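You operate a simulated robot arm through the tools that you are given. There is no shell and no other tool. Be economical: measure what you need, move in short steps, check, and stop when the job is done.

Carry out the task below with a simulated robot arm. There is one attempt and no reset: what you move stays moved.

TASK
Take the yellow duster and leave it on the grey mat on the narrow table. Then take the red brush and put it on the yellow saucer.

It is judged by the outcome, as a careful person would: the job done as asked, and still so three seconds after it is handed in. It fails if anything else is knocked over, pushed out of place, dropped, spilled or broken.

THE ROBOT
A 7-joint arm with a two-finger parallel gripper, fixed in place. Base frame: the origin is at the foot of the arm, x ahead of it, y to its left, z up; the work surface is at about z = 0.78. Lengths are in m, angles in rad, forces in N, time in s.
With the tool pointing down near the work surface it reaches from about 0.3 to 0.7 m from the base axis. Its first joint turns from -1.152 to 1.152 rad. Payload 1.57 kg.
Tool frame: the origin (TCP) lies between the finger pads and is the grasp point; the fingertips stand 0.03 m ahead of it; z points along the fingers, y is the line along which they close. The gripper opens to 0.11 m. The fingers are 0.024 m wide and 0.012 m thick; the gripper's body (0.048 by 0.112 m) begins 0.078 m behind the TCP.
Orientation is that of the tool frame in the base frame, as a unit quaternion [w, x, y, z]. With the fingers straight down and closing along the base's y, the tool's x points along the base's -x, its y along +y and its z along -z.

THE INTERFACE
- The arm moves only by the tool play_rows. Its argument "targets" is a list of rows, each an object (a shift or turn left out is 0, a gripper value left out holds the last) with "jaw": the opening, from 0 (shut) to 1 (fully open); "offset": the shift along the base's x, y, z in units of 100 mm (1.0 is 100 mm), a list of three; "rotation": the turn, a rotation vector about the base's x, y, z in units of 45 degrees (1.0 is 45 degrees), a list of three. In form: [{"jaw": jaw, "offset": [dx, dy, dz], "rotation": [wx, wy, wz]}, ...]. A call has 1 to 10 rows; each row is the pose to reach, as a shift and turn from the pose commanded when the call began. A call with a number of a shift or a turn outside -1 to 1 is refused whole. A row lasts 0.2 s, in which the tool goes at most 0.05 m and 0.15 rad; a call with a longer step from one row to the next is refused whole, and so is a gripper value outside its range. A pose out of reach is approached as far as the arm can. The call stops where the force on the tool passes 40 N (or 10 N more than at its start, if that is more) or the arm is blocked; 0.2 s more then pass. The fingers move at their own pace (about 0.108 m/s each) and stop on an object; they squeeze with about 43 N. The grip force told is the motor's: it shows also when the fingers shut on nothing. Time passes only in rows, and 0.2 s behind the last, so rows that repeat a pose let the fingers close. It gives the time, the measured TCP pose, the force on the tool (base axes), the opening and the grip force at its end, in the units of the frame above (readings bear some noise), and new pictures: "pictures" is both (left out), scene, wrist or none.
- Cameras (640 x 400 px; columns grow to the right, rows downward): "scene" is fixed at [0.1676, -0.3929, 1.3888]; the picture's right is [0.85, -0.53, 0.00], its down [-0.38, -0.60, -0.71] and it looks along [0.38, 0.60, -0.71] (base axes); focal length 340 px, centre (320, 200). "wrist" rides on the gripper at [-0.036, 0, -0.08] in the tool frame; the picture's right is [0.00, -1.00, 0.00], its down [0.97, 0.00, -0.24] and it looks along [0.24, 0.00, 0.97] (tool axes); focal length 218 px, centre (320, 200).
- probe_pixels(camera, pixels): there is no depth. For up to 12 entries [column, row, z] of the newest picture of that camera ("zoom" is the newest enlarged one), the place [x, y] in the base frame at which the ray of that pixel passes the height z, good to about 0.002 m, but the place of the scene camera against the robot may be out by one fixed shift of up to 0.025 m in any direction. No time passes.
- zoom(camera, box): a new picture of the part [left, top, right, bottom] of that camera's present view, enlarged. No time passes.
- job_done(): hands the job in; it is judged then, once.

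Work in short steps. Measure before you move; look again where a grasp or a placing could have gone wrong, and mend it. You have 80 turns and 120 pictures in all, the two below and enlarged ones among them. Open the gripper and draw the arm clear of the work before you hand the job in, unless the task says otherwise; then end with one line.

The tools are called after ">>>" as name(argument=value, ...) on one line, values as JSON. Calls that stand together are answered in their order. play_rows: Moves the arm, as the interface text tells. Its arguments: {"type":"object","properties":{"targets":{"type":"array","items":{"type":"object","properties":{"jaw":{"type":"number"},"offset":{"type":"array","items":{"type":"number"}},"rotation":{"type":"array","items":{"type":"number"}}}}},"pictures":{"type":"string","enum":["both","scene","wrist","none"]}},"required":["targets"]} The other tools are called the same way: probe_pixels (camera, pixels) gives the place at which the rays of pixels pass given heights; zoom (camera, box) takes an enlarged picture of a part of a camera's view; job_done () hands the job in.

At the start:

```text
t: 0.0
ee_pos: [0.3905, -0.0484, 1.0917]
orientation: [-0.001, 0.0, 1.0, 0.001]
ft_force: [-0.2, 1.3, -0.1]
opening: 0.1099
gripper_force: 0.0
```

scene: 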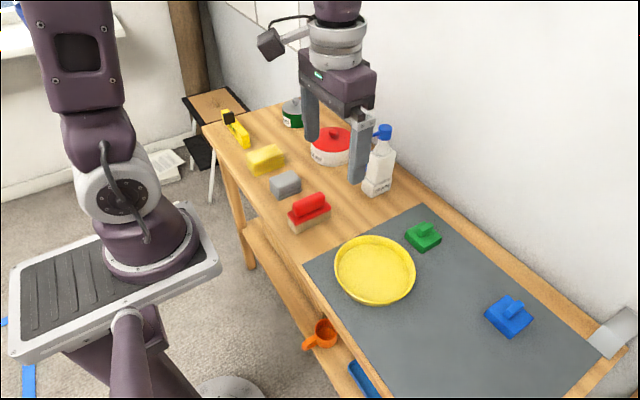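
wrist: 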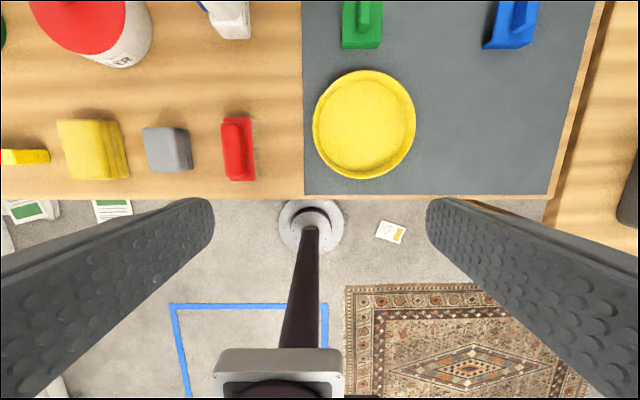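

The pictures show a yellow block at scene (265,160), a red brush at (308,212), the saucer at (375,270) and the grey mat. I enlarge both areas and measure from the wrist camera.

>>> zoom(camera="scene", box=[200, 80, 440, 250])

>>> zoom(camera="wrist", box=[0, 0, 640, 220])

>>> probe_pixels(camera="wrist", pixels=[[58, 120, 0.81], [128, 178, 0.81], [118, 120, 0.81], [222, 118, 0.83], [252, 180, 0.81], [365, 124, 0.79], [313, 124, 0.8], [416, 124, 0.8], [304, 190, 0.78], [547, 190, 0.78], [304, 5, 0.78], [362, 70, 0.8]])

>>> probe_pixels(camera="scene", pixels=[[247, 155, 0.82], [284, 160, 0.82], [256, 174, 0.78], [284, 166, 0.78], [375, 270, 0.79], [290, 207, 0.81], [330, 207, 0.81], [308, 203, 0.84], [304, 264, 0.78], [423, 205, 0.78]])

```text
2.35 times, centred on (320, 165) of scene
```

zoom: 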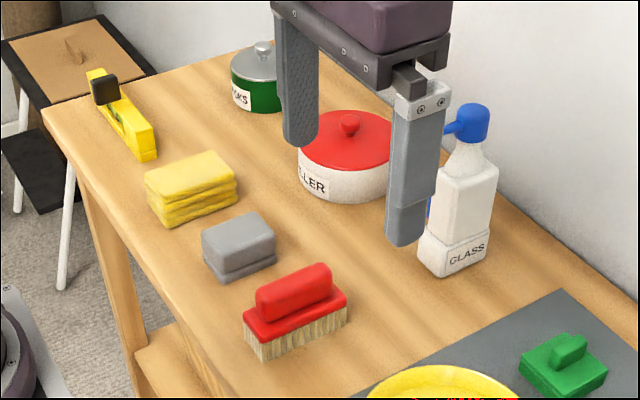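

```text
1.00 times, centred on (320, 110) of wrist
```

zoom: 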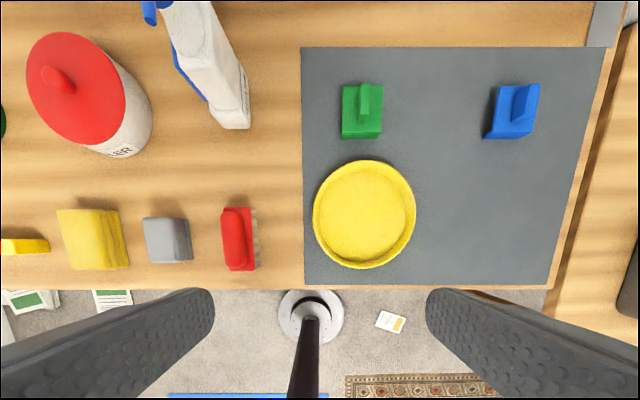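

```text
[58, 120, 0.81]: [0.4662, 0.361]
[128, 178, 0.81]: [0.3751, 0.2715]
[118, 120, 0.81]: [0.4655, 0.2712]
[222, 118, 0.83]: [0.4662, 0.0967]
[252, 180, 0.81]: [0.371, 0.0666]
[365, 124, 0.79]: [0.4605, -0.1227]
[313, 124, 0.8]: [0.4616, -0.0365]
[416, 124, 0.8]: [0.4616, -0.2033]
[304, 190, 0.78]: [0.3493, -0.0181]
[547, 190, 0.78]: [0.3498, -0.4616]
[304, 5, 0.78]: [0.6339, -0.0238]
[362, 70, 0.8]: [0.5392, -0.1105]
```

```text
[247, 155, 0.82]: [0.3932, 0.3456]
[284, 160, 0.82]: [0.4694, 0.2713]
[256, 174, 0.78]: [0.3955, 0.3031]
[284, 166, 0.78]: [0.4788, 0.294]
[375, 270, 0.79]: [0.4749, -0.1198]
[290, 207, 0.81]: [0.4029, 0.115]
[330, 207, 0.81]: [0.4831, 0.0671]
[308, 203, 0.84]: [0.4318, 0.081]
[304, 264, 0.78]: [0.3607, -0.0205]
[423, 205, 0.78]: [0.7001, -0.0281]
```

The duster is the folded yellow cloth around (0.42, 0.31). I move over it in stages.

>>> play_rows(targets=[{"jaw": 1, "offset": [0.1, 0.45, 0]}, {"offset": [0.2, 0.9, 0]}, {"offset": [0.2, 1.0, 0]}], pictures="none")

>>> play_rows(targets=[{"offset": [0.1, 0.45, 0]}, {"offset": [0.1, 0.9, 0]}, {"offset": [0.1, 1.0, 0]}], pictures="none")

>>> play_rows(targets=[{"offset": [0, 0.45, 0]}, {"offset": [0, 0.9, 0]}, {"offset": [0, 1.0, 0]}, {"offset": [0, 1.0, 0]}])

```text
t: 0.8
ee_pos: [0.4114, 0.052, 1.0914]
orientation: [-0.001, 0.002, 1.0, 0.0]
ft_force: [0.5, 0.5, 0.0]
opening: 0.1096
gripper_force: 0.1
```

```text
t: 1.6
ee_pos: [0.4228, 0.1515, 1.0905]
orientation: [0.0, 0.0, 1.0, 0.0]
ft_force: [0.7, 0.1, 0.6]
opening: 0.11
gripper_force: 0.1
```

```text
t: 2.6
ee_pos: [0.422, 0.2523, 1.0918]
orientation: [0.0, 0.0, 1.0, 0.0]
ft_force: [-0.1, -0.5, 0.2]
opening: 0.1102
gripper_force: 0.1
```

scene: 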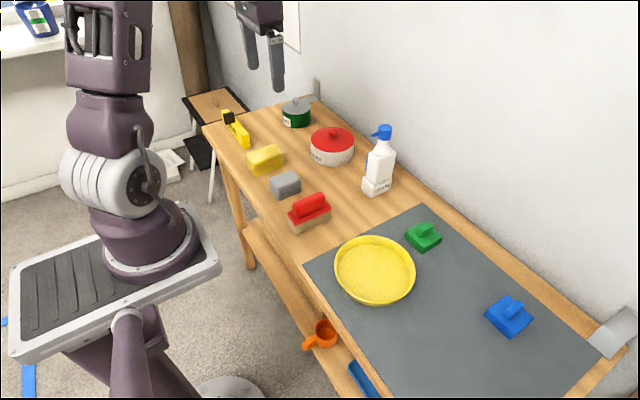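
wrist: 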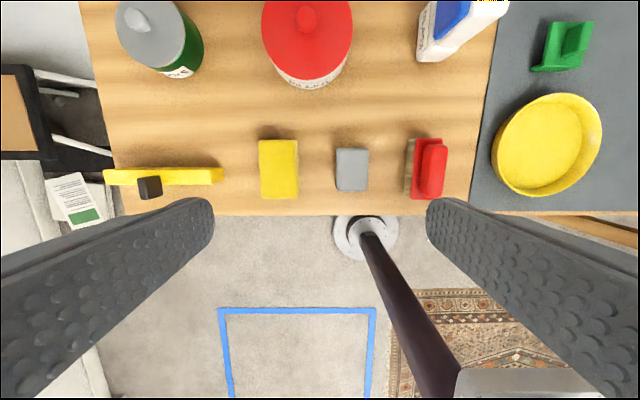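

The duster spans columns 259–298 and rows 140–198, so it is longer along x. I measure it and the brush.

>>> probe_pixels(camera="wrist", pixels=[[259, 141, 0.82], [298, 141, 0.82], [259, 198, 0.82], [298, 198, 0.82], [336, 150, 0.81], [223, 175, 0.81], [432, 145, 0.84], [432, 195, 0.84], [412, 140, 0.82], [442, 140, 0.82]])

>>> play_rows(targets=[{"offset": [0, 0.4, -0.2]}, {"offset": [0, 0.6, -0.55]}, {"offset": [0, 0.6, -1.0]}, {"offset": [0, 0.6, -1.0]}], pictures="wrist")

```text
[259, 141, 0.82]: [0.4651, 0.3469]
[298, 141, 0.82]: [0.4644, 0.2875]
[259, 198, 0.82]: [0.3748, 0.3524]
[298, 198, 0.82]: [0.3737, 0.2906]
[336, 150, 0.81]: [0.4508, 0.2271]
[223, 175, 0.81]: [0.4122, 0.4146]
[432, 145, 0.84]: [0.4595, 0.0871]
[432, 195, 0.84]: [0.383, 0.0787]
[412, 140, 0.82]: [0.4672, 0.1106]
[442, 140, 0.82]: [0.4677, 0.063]
```

```text
t: 3.6
ee_pos: [0.421, 0.3118, 0.9901]
orientation: [0.0, 0.0, 1.0, 0.0]
ft_force: [0.4, 0.1, -0.5]
opening: 0.11
gripper_force: 0.1
```

wrist: 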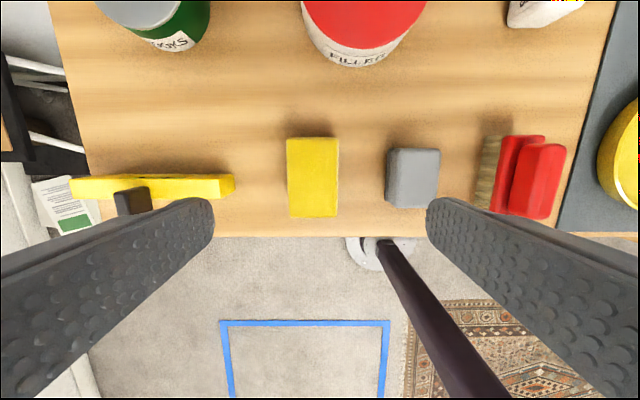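

>>> probe_pixels(camera="wrist", pixels=[[287, 138, 0.82], [339, 138, 0.82], [288, 218, 0.82], [338, 218, 0.82], [386, 180, 0.8], [234, 185, 0.81], [287, 138, 0.8], [339, 138, 0.8], [320, 237, 0.78], [234, 185, 0.82]])

```text
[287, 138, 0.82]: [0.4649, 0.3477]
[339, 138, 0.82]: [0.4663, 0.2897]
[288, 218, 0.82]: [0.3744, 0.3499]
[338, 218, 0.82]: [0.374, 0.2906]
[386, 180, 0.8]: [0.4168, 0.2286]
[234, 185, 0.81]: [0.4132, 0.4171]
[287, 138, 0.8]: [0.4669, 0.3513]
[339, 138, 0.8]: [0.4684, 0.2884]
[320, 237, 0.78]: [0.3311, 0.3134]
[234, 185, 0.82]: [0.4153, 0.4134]
```

Duster centre is about (0.42, 0.319), 0.06 wide, top near 0.82. I go down over it with the jaw a bit narrowed.

>>> play_rows(targets=[{"jaw": 0.88, "offset": [0, 0.07, -0.4]}, {"offset": [0, 0.07, -0.8]}, {"offset": [0, 0.07, -1.0]}, {"offset": [0, 0.07, -1.0]}], pictures="wrist")

```text
t: 4.6
ee_pos: [0.4232, 0.3185, 0.8909]
orientation: [0.001, 0.0, 1.0, 0.0]
ft_force: [-0.2, -0.1, -0.8]
opening: 0.097
gripper_force: 0.1
```

wrist: 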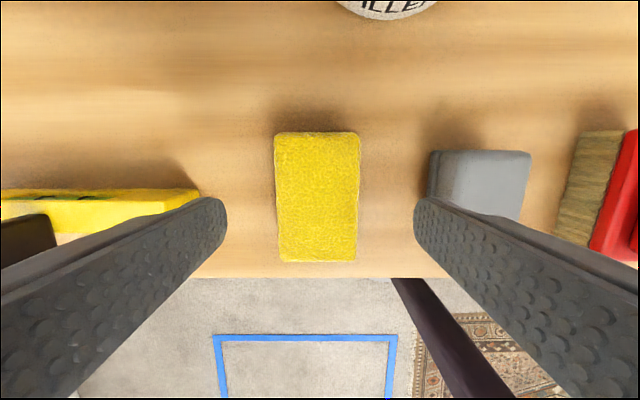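

It is centred between the fingers; I go down to z≈0.818 and close.

>>> play_rows(targets=[{"offset": [0, 0, -0.3]}, {"offset": [0, 0, -0.55]}, {"offset": [0, 0, -0.72]}, {"offset": [0, 0, -0.72]}, {"jaw": 0.2, "offset": [0, 0, -0.72]}, {"offset": [0, 0, -0.72]}, {"offset": [0, 0, -0.72]}], pictures="both")

```text
t: 6.2
ee_pos: [0.4226, 0.3197, 0.8189]
orientation: [0.0, -0.001, 1.0, -0.001]
ft_force: [-0.1, -0.7, -0.8]
opening: 0.0593
gripper_force: 43.1
```

scene: 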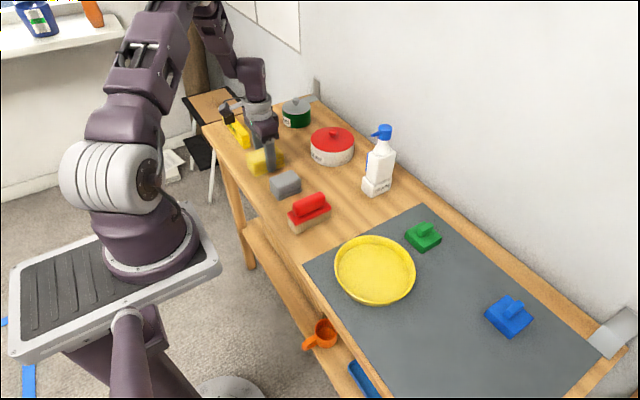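
wrist: 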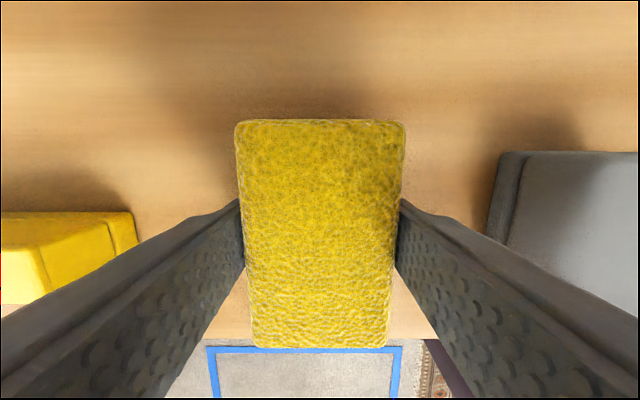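

Held at 0.059 m. I lift and travel to the free part of the mat.

>>> play_rows(targets=[{"offset": [0, 0, 0.2]}, {"offset": [0, 0, 0.6]}, {"offset": [0, 0, 1.0]}, {"offset": [0, 0, 1.0]}], pictures="none")

>>> play_rows(targets=[{"offset": [0, 0, 0.4]}, {"offset": [0, -0.3, 0.7]}, {"offset": [0, -0.7, 0.7]}, {"offset": [0, -1, 0.7]}], pictures="scene")

>>> play_rows(targets=[{"offset": [0, -0.4, 0]}, {"offset": [0, -0.8, 0]}, {"offset": [0, -1, 0]}], pictures="none")

>>> play_rows(targets=[{"offset": [0, -0.4, 0]}, {"offset": [0, -0.8, 0]}, {"offset": [0, -1, 0]}], pictures="none")

>>> play_rows(targets=[{"offset": [0, -0.4, 0]}, {"offset": [0, -0.8, 0]}, {"offset": [0, -1, 0]}], pictures="none")

>>> play_rows(targets=[{"offset": [0, -0.4, 0]}, {"offset": [0, -0.8, 0]}, {"offset": [0, -1, 0]}], pictures="none")

>>> play_rows(targets=[{"offset": [0, -0.4, 0]}, {"offset": [0, -0.8, 0]}, {"offset": [0, -1, 0]}, {"offset": [0, -1, 0]}], pictures="both")

```text
t: 7.2
ee_pos: [0.4227, 0.3185, 0.9195]
orientation: [-0.001, 0.0, 1.0, 0.0]
ft_force: [0.0, 0.1, -1.1]
opening: 0.0594
gripper_force: 43.4
```

```text
t: 8.2
ee_pos: [0.4206, 0.2175, 0.9901]
orientation: [0.0, 0.0, 1.0, -0.001]
ft_force: [-0.8, 0.4, -0.3]
opening: 0.0593
gripper_force: 42.8
```

scene: 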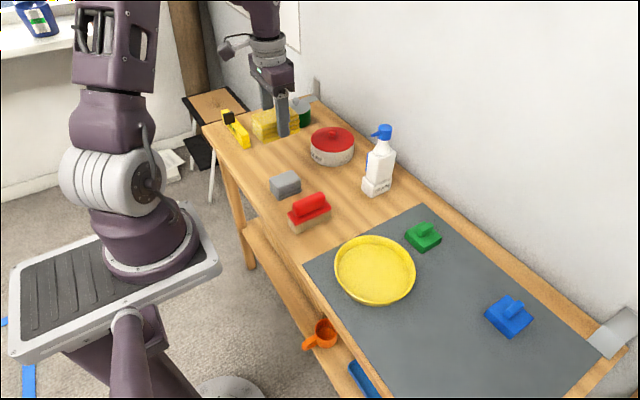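

```text
t: 9.0
ee_pos: [0.4191, 0.1184, 0.9897]
orientation: [0.0, 0.0, 1.0, 0.0]
ft_force: [-0.5, -0.2, -1.2]
opening: 0.0593
gripper_force: 43.2
```

```text
t: 9.8
ee_pos: [0.4212, 0.0186, 0.9893]
orientation: [0.001, 0.0, 1.0, 0.0]
ft_force: [0.0, -0.7, -0.3]
opening: 0.0592
gripper_force: 42.7
```

```text
t: 10.6
ee_pos: [0.4213, -0.0814, 0.9902]
orientation: [0.0, -0.001, 1.0, 0.0]
ft_force: [-0.2, 0.0, -0.3]
opening: 0.0594
gripper_force: 42.9
```

```text
t: 11.4
ee_pos: [0.4198, -0.181, 0.9878]
orientation: [0.0, 0.0, 1.0, 0.0]
ft_force: [-0.2, 0.2, -0.9]
opening: 0.0593
gripper_force: 43.2
```

```text
t: 12.4
ee_pos: [0.4194, -0.2802, 0.9889]
orientation: [0.0, 0.001, 1.0, 0.0]
ft_force: [-0.4, -0.6, -0.6]
opening: 0.0593
gripper_force: 42.9
```

scene: 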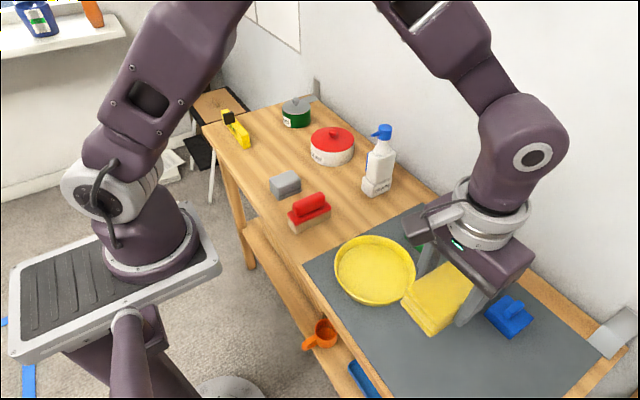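
wrist: 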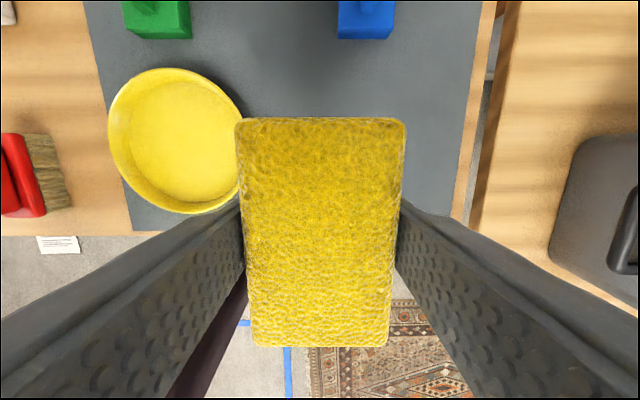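

>>> probe_pixels(camera="wrist", pixels=[[243, 125, 0.81], [109, 125, 0.81], [180, 68, 0.81], [185, 213, 0.81], [365, 38, 0.79], [460, 160, 0.78], [190, 38, 0.79], [180, 140, 0.79], [180, 229, 0.78]])

```text
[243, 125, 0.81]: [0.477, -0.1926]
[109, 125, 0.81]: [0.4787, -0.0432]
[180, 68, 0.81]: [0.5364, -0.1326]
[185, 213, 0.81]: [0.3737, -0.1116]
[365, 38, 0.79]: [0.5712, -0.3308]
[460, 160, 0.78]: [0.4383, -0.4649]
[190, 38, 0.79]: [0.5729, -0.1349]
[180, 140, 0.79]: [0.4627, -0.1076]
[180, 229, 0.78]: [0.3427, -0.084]
```

Saucer spans y −0.04…−0.20, blue item starts at x≈0.57; I put the duster at about (0.43, −0.33).

>>> play_rows(targets=[{"offset": [0.1, -0.4, 0]}, {"offset": [0.1, -0.45, -0.4]}, {"offset": [0.1, -0.45, -0.8]}, {"offset": [0.1, -0.45, -1.0]}], pictures="none")

>>> play_rows(targets=[{"offset": [0, 0, -0.3]}, {"offset": [0, 0, -0.5]}, {"offset": [0, 0, -0.6]}, {"offset": [0, 0, -0.63]}, {"offset": [0, 0, -0.66]}, {"offset": [0, 0, -0.66]}], pictures="both")

```text
t: 13.4
ee_pos: [0.4309, -0.327, 0.8872]
orientation: [0.0, -0.001, 1.0, 0.0]
ft_force: [0.1, 0.2, -0.9]
opening: 0.0593
gripper_force: 43.6
```

```text
t: 14.8
ee_pos: [0.4307, -0.3274, 0.823]
orientation: [0.0, 0.0, 1.0, 0.0]
ft_force: [-1.7, 2.9, 9.3]
opening: 0.059
gripper_force: 43.1
```

scene: 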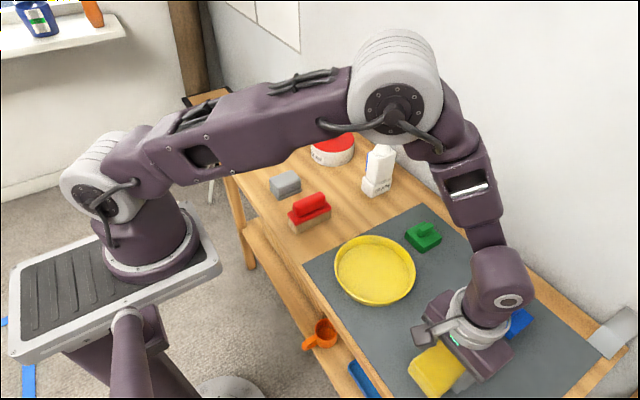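
wrist: 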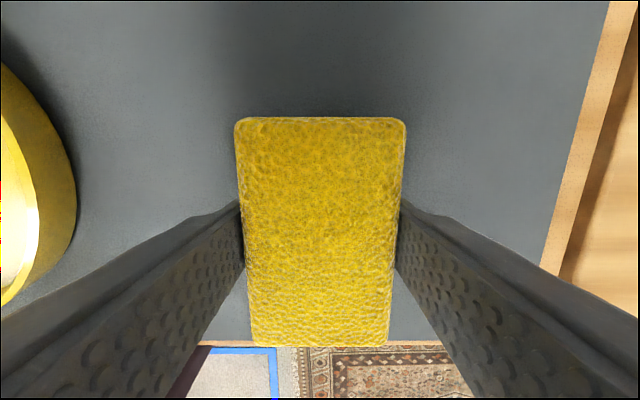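

The duster touches the mat (9 N up). I release and lift straight up.

>>> play_rows(targets=[{"jaw": 0.8, "offset": [0, 0, 0]}, {"offset": [0, 0, 0]}, {"offset": [0, 0, 0.3]}, {"offset": [0, 0, 0.65]}, {"offset": [0, 0, 1.0]}], pictures="none")

>>> play_rows(targets=[{"offset": [0, 0, 0.4]}, {"offset": [0, 0.4, 0.75]}, {"offset": [0, 0.8, 0.75]}, {"offset": [0, 1.0, 0.75]}], pictures="none")

>>> play_rows(targets=[{"offset": [0, 0.4, 0]}, {"offset": [0, 0.8, 0]}, {"offset": [0, 1.0, 0]}], pictures="none")

>>> play_rows(targets=[{"offset": [0, 0.4, 0]}, {"offset": [0, 0.8, 0]}, {"offset": [0, 1.0, 0]}], pictures="none")

>>> play_rows(targets=[{"offset": [0, 0.4, 0]}, {"offset": [0, 0.8, 0]}, {"offset": [0, 1.0, 0]}, {"offset": [0, 1.0, 0]}], pictures="both")

```text
t: 16.0
ee_pos: [0.4286, -0.3249, 0.9256]
orientation: [0.0, 0.0, 1.0, 0.0]
ft_force: [-0.9, 0.4, -0.2]
opening: 0.0881
gripper_force: 0.2
```

```text
refused: row 2 steps farther than a row can; nothing moved
```

```text
t: 16.8
ee_pos: [0.4292, -0.2252, 0.9235]
orientation: [-0.001, 0.001, 1.0, 0.0]
ft_force: [0.0, 0.4, 0.3]
opening: 0.0881
gripper_force: 0.1
```

```text
t: 17.6
ee_pos: [0.432, -0.1245, 0.9239]
orientation: [0.0, 0.0, 1.0, 0.0]
ft_force: [0.3, 0.3, -0.3]
opening: 0.0881
gripper_force: 0.0
```

```text
t: 18.6
ee_pos: [0.4308, -0.0254, 0.9241]
orientation: [0.0, 0.0, 1.0, 0.001]
ft_force: [1.0, -1.0, 0.3]
opening: 0.0879
gripper_force: 0.1
```

scene: 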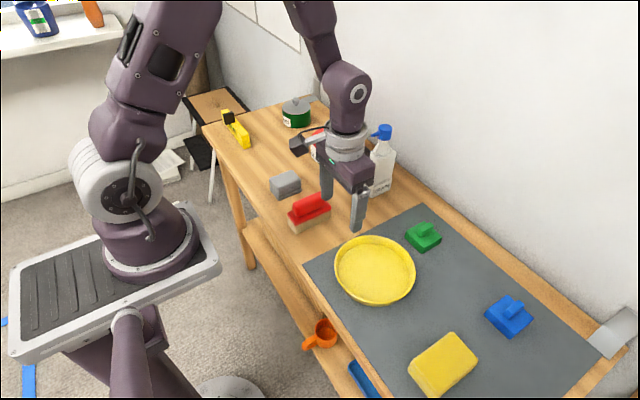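
wrist: 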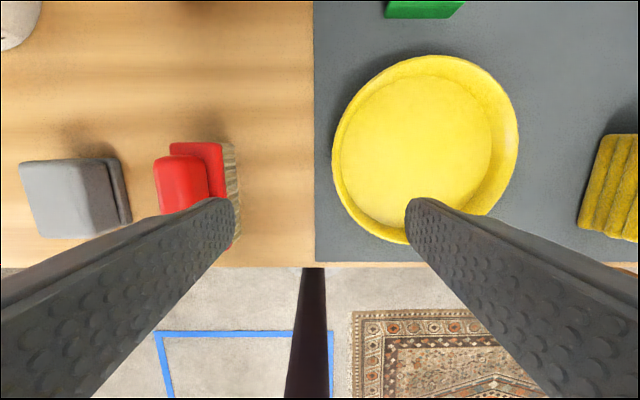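

Duster lies on the mat; one call was refused but travel stayed clear. I measure the saucer here, then rise and move over the brush.

>>> probe_pixels(camera="wrist", pixels=[[343, 150, 0.785], [490, 150, 0.785], [420, 75, 0.785], [405, 228, 0.785], [332, 150, 0.81], [518, 150, 0.81], [430, 55, 0.81]])

>>> play_rows(targets=[{"offset": [0, 0.2, 0.4]}, {"offset": [0, 0.6, 0.6]}, {"offset": [0, 1.0, 0.7]}, {"offset": [0, 1.0, 0.7]}], pictures="wrist")

```text
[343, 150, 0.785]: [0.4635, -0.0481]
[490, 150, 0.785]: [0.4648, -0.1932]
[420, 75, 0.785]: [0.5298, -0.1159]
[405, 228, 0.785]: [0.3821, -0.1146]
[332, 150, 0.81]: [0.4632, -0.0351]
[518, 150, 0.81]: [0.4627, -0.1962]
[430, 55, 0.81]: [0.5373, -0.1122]
```

```text
t: 19.6
ee_pos: [0.4287, 0.0717, 0.9917]
orientation: [-0.001, -0.001, 1.0, 0.0]
ft_force: [0.1, -0.2, 0.4]
opening: 0.088
gripper_force: 0.1
```

wrist: 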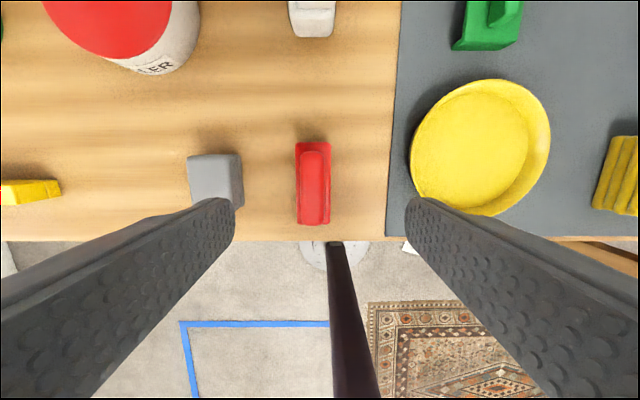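

>>> zoom(camera="wrist", box=[260, 120, 388, 240])

>>> zoom(camera="scene", box=[270, 170, 350, 250])

>>> probe_pixels(camera="wrist", pixels=[[295, 143, 0.82], [331, 143, 0.82], [301, 155, 0.85], [327, 155, 0.85], [313, 226, 0.85], [296, 226, 0.82], [331, 226, 0.82], [243, 180, 0.8]])

```text
3.33 times, centred on (324, 180) of wrist
```

zoom: 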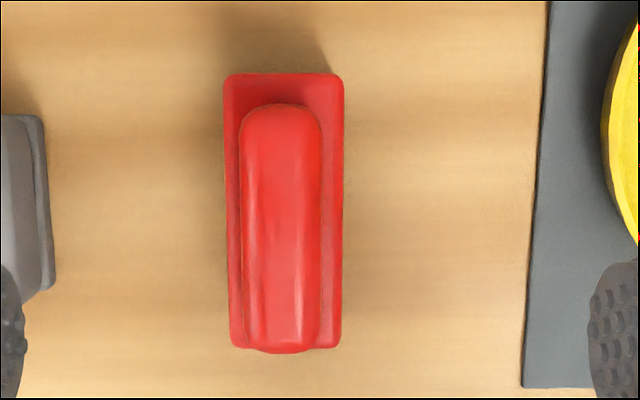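

```text
5.00 times, centred on (310, 210) of scene
```

zoom: 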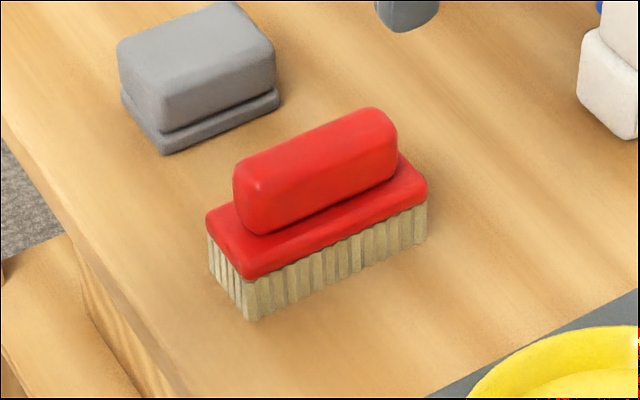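

```text
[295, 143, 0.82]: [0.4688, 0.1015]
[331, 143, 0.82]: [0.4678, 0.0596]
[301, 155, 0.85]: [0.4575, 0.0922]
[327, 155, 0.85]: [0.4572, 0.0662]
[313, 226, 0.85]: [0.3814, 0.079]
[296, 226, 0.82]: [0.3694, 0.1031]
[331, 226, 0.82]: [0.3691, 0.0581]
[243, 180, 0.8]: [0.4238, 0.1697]
```

The brush base is 0.042 wide, centred at (0.419, 0.080). I go down over it.

>>> play_rows(targets=[{"jaw": 0.75, "offset": [-0.1, 0.08, 0]}, {"offset": [-0.1, 0.08, -0.4]}, {"offset": [-0.1, 0.08, -0.8]}, {"offset": [-0.1, 0.08, -0.9]}, {"offset": [-0.1, 0.08, -0.9]}], pictures="wrist")

```text
t: 20.8
ee_pos: [0.4215, 0.0817, 0.9022]
orientation: [0.001, -0.001, 1.0, 0.0]
ft_force: [0.2, -0.4, -0.1]
opening: 0.0824
gripper_force: 0.1
```

wrist: 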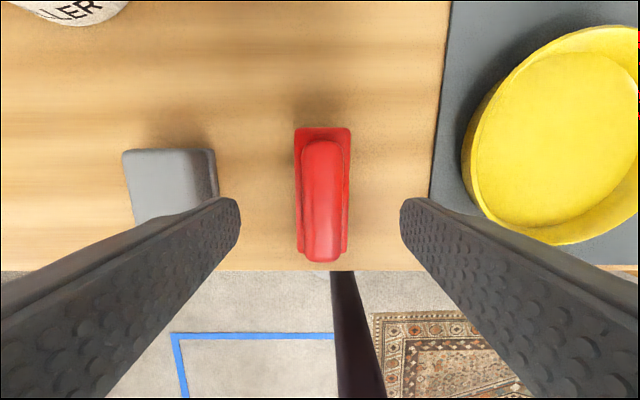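

Centred (column 322). I descend and close.

>>> play_rows(targets=[{"offset": [0, 0, -0.35]}, {"offset": [0, 0, -0.65]}, {"offset": [0, 0, -0.83]}, {"offset": [0, 0, -0.83]}, {"jaw": 0.1, "offset": [0, 0, -0.83]}, {"offset": [0, 0, -0.83]}, {"offset": [0, 0, -0.83]}], pictures="both")

```text
t: 22.4
ee_pos: [0.4198, 0.0822, 0.8186]
orientation: [0.001, -0.001, 1.0, 0.0]
ft_force: [-0.1, -1.0, -0.3]
opening: 0.0415
gripper_force: 42.8
```

scene: 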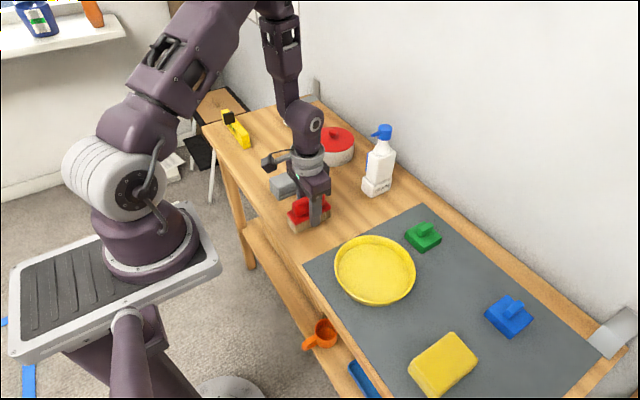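
wrist: 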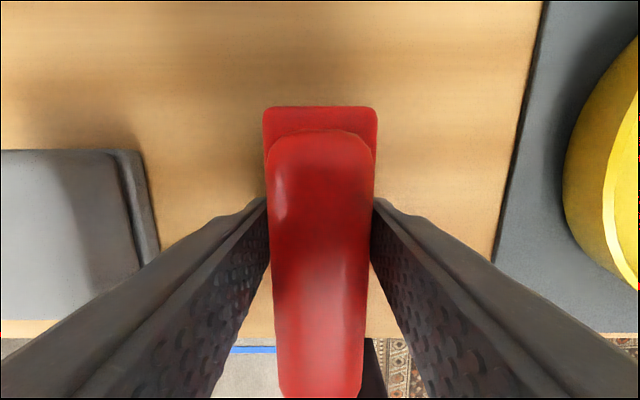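

Held at 0.0415 m. I lift and carry it over the saucer centre (0.457, −0.117).

>>> play_rows(targets=[{"offset": [0, 0, 0.2]}, {"offset": [0, 0, 0.6]}, {"offset": [0, 0, 1.0]}, {"offset": [0.1, -0.3, 1.0]}, {"offset": [0.2, -0.7, 1.0]}, {"offset": [0.2, -1.0, 1.0]}], pictures="none")

>>> play_rows(targets=[{"offset": [0.1, -0.4, 0]}, {"offset": [0.18, -0.8, 0]}, {"offset": [0.18, -0.99, 0]}, {"offset": [0.18, -0.99, 0]}], pictures="both")

```text
t: 23.8
ee_pos: [0.442, -0.0185, 0.9201]
orientation: [0.0, 0.0, 1.0, 0.0]
ft_force: [-0.6, -0.3, -1.1]
opening: 0.0414
gripper_force: 43.1
```

```text
t: 24.8
ee_pos: [0.4572, -0.1154, 0.9188]
orientation: [0.0, 0.0, 1.0, 0.0]
ft_force: [-0.5, 0.6, -1.4]
opening: 0.0412
gripper_force: 42.7
```

scene: 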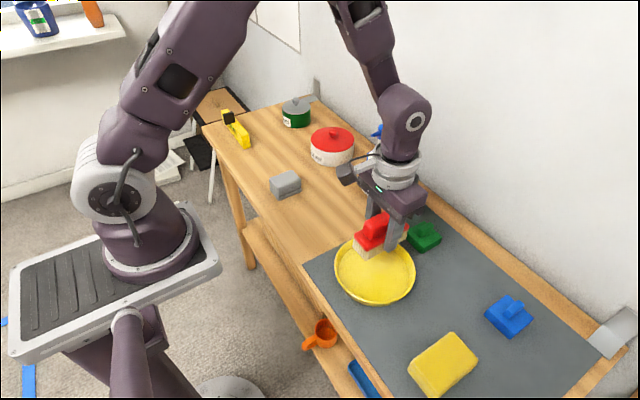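
wrist: 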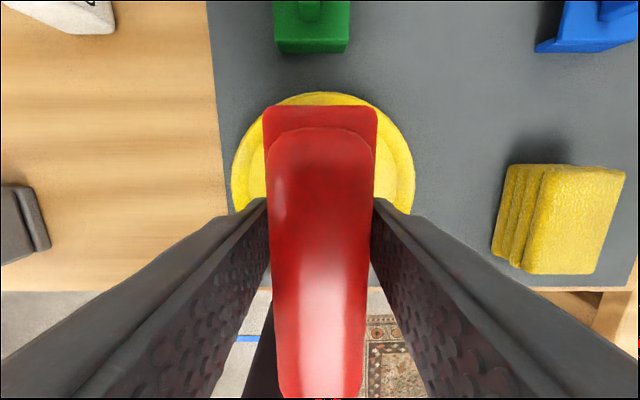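

>>> probe_pixels(camera="wrist", pixels=[[322, 91, 0.81], [231, 175, 0.81], [415, 175, 0.81], [322, 91, 0.8]])

>>> probe_pixels(camera="scene", pixels=[[334, 265, 0.81], [416, 270, 0.81], [365, 305, 0.79], [345, 295, 0.79]])

```text
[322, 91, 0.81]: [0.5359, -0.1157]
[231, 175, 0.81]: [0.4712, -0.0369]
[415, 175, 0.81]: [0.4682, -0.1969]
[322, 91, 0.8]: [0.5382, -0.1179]
```

```text
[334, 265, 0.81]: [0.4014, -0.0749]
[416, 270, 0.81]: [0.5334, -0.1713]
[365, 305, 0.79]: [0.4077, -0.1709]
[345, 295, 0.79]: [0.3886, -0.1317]
```

Saucer centre is (0.455, −0.117), matching the brush. I lower slowly until contact.

>>> play_rows(targets=[{"offset": [0, 0, -0.35]}, {"offset": [0, 0, -0.6]}, {"offset": [0, 0, -0.75]}, {"offset": [0, 0, -0.8]}, {"offset": [0, 0, -0.83]}, {"offset": [0, 0, -0.85]}], pictures="none")

```text
t: 26.2
ee_pos: [0.4585, -0.1162, 0.8342]
orientation: [0.0, 0.0, 1.0, -0.001]
ft_force: [0.9, 0.0, -1.1]
opening: 0.0414
gripper_force: 43.1
```

>>> play_rows(targets=[{"offset": [0, 0, -0.02]}, {"offset": [0, 0, -0.04]}, {"offset": [0, 0, -0.05]}], pictures="both")

```text
t: 27.0
ee_pos: [0.4585, -0.1163, 0.8308]
orientation: [0.0, 0.0, 1.0, 0.001]
ft_force: [0.2, -0.8, -1.4]
opening: 0.041
gripper_force: 43.1
```

scene: 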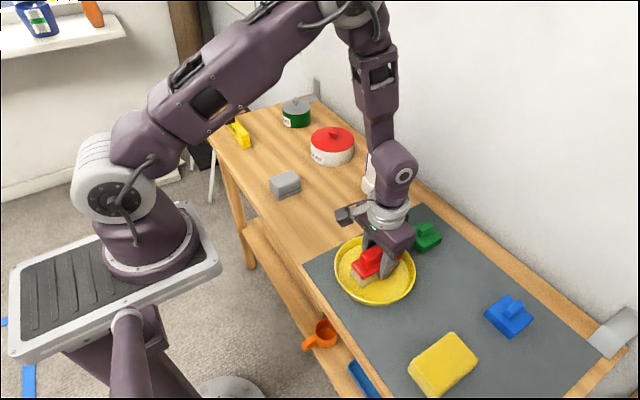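
wrist: 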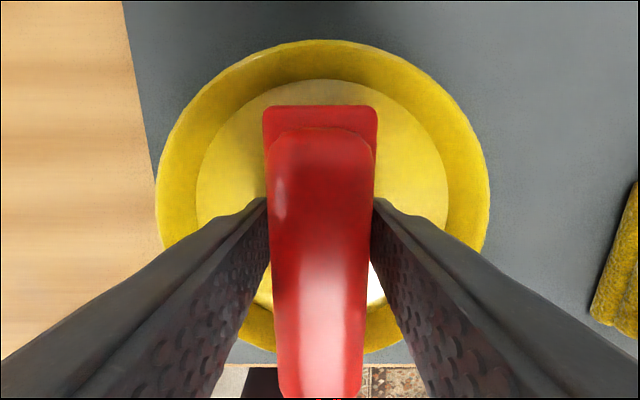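

No contact yet; I keep lowering in small steps.

>>> play_rows(targets=[{"offset": [0, 0, -0.015]}, {"offset": [0, 0, -0.03]}, {"offset": [0, 0, -0.045]}, {"offset": [0, 0, -0.045]}], pictures="none")

```text
t: 27.8
ee_pos: [0.4596, -0.1177, 0.8266]
orientation: [0.001, 0.0, 1.0, 0.0]
ft_force: [-4.3, 3.4, 16.5]
opening: 0.0415
gripper_force: 42.8
stopped in row 4: the force on the tool passed its limit (the readings are from after the stop); the commanded pose is now the measured one
```

Contact with the saucer floor (16 N). I open modestly and lift.

>>> play_rows(targets=[{"offset": [0, 0, 0.01]}, {"jaw": 0.62, "offset": [0, 0, 0.01]}, {"offset": [0, 0, 0.01]}, {"offset": [0, 0, 0.2]}, {"offset": [0, 0, 0.6]}, {"offset": [0, 0, 1.0]}], pictures="both")

>>> play_rows(targets=[{"offset": [0, 0, 0.4]}, {"offset": [-0.2, 0.2, 0.8]}, {"offset": [-0.4, 0.5, 1.0]}, {"offset": [-0.5, 0.8, 1.0]}], pictures="both")

```text
t: 29.2
ee_pos: [0.4567, -0.116, 0.9244]
orientation: [0.001, 0.001, 1.0, -0.001]
ft_force: [0.7, -0.3, -0.5]
opening: 0.0681
gripper_force: 0.0
```

scene: 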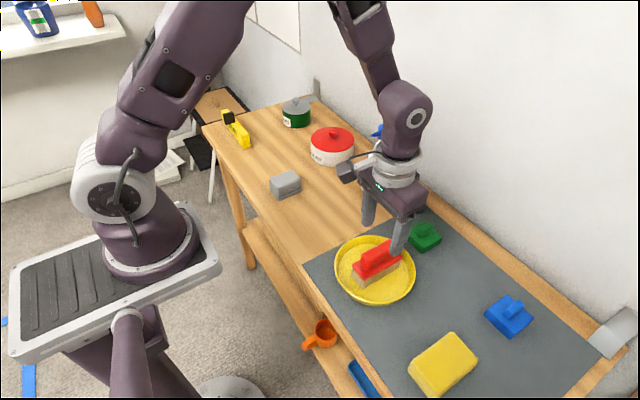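
wrist: 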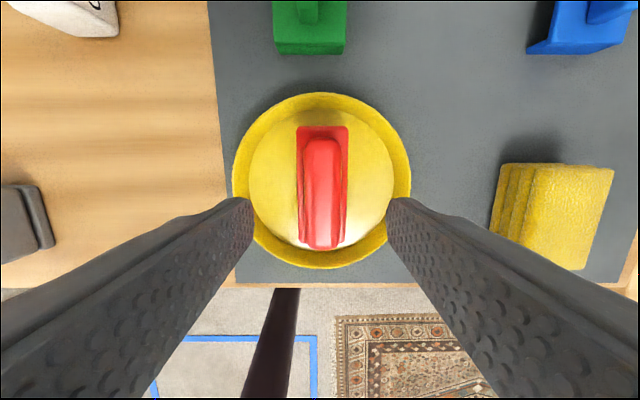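

```text
t: 30.2
ee_pos: [0.4089, -0.0376, 1.0262]
orientation: [0.001, -0.001, 1.0, -0.001]
ft_force: [0.3, -0.5, -0.2]
opening: 0.0682
gripper_force: 0.1
```

scene: 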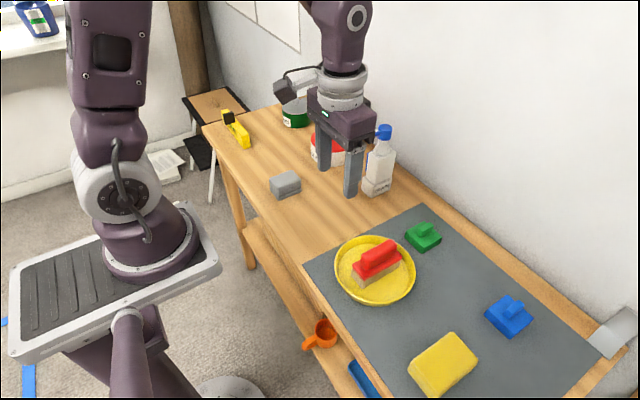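
wrist: 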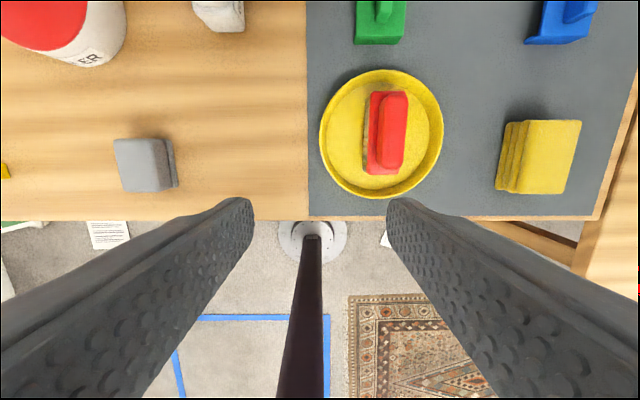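

The brush rests in the saucer and the duster on the mat. Nothing else has moved and the arm is clear, so I open the gripper fully and hand in.

>>> play_rows(targets=[{"jaw": 1, "offset": [0, 0, 0.4]}, {"offset": [0, 0, 0.6]}, {"offset": [0, 0, 0.6]}], pictures="none")

>>> job_done()

```text
t: 31.0
ee_pos: [0.4079, -0.0375, 1.0872]
orientation: [0.001, 0.0, 1.0, 0.0]
ft_force: [-0.3, -0.4, -0.1]
opening: 0.11
gripper_force: 0.0
```

```text
The job is handed in.
```

The yellow duster is on the grey mat and the red brush is on the yellow saucer; the last pictures showed nothing else moved, and the job is handed in with the gripper open and the arm clear.
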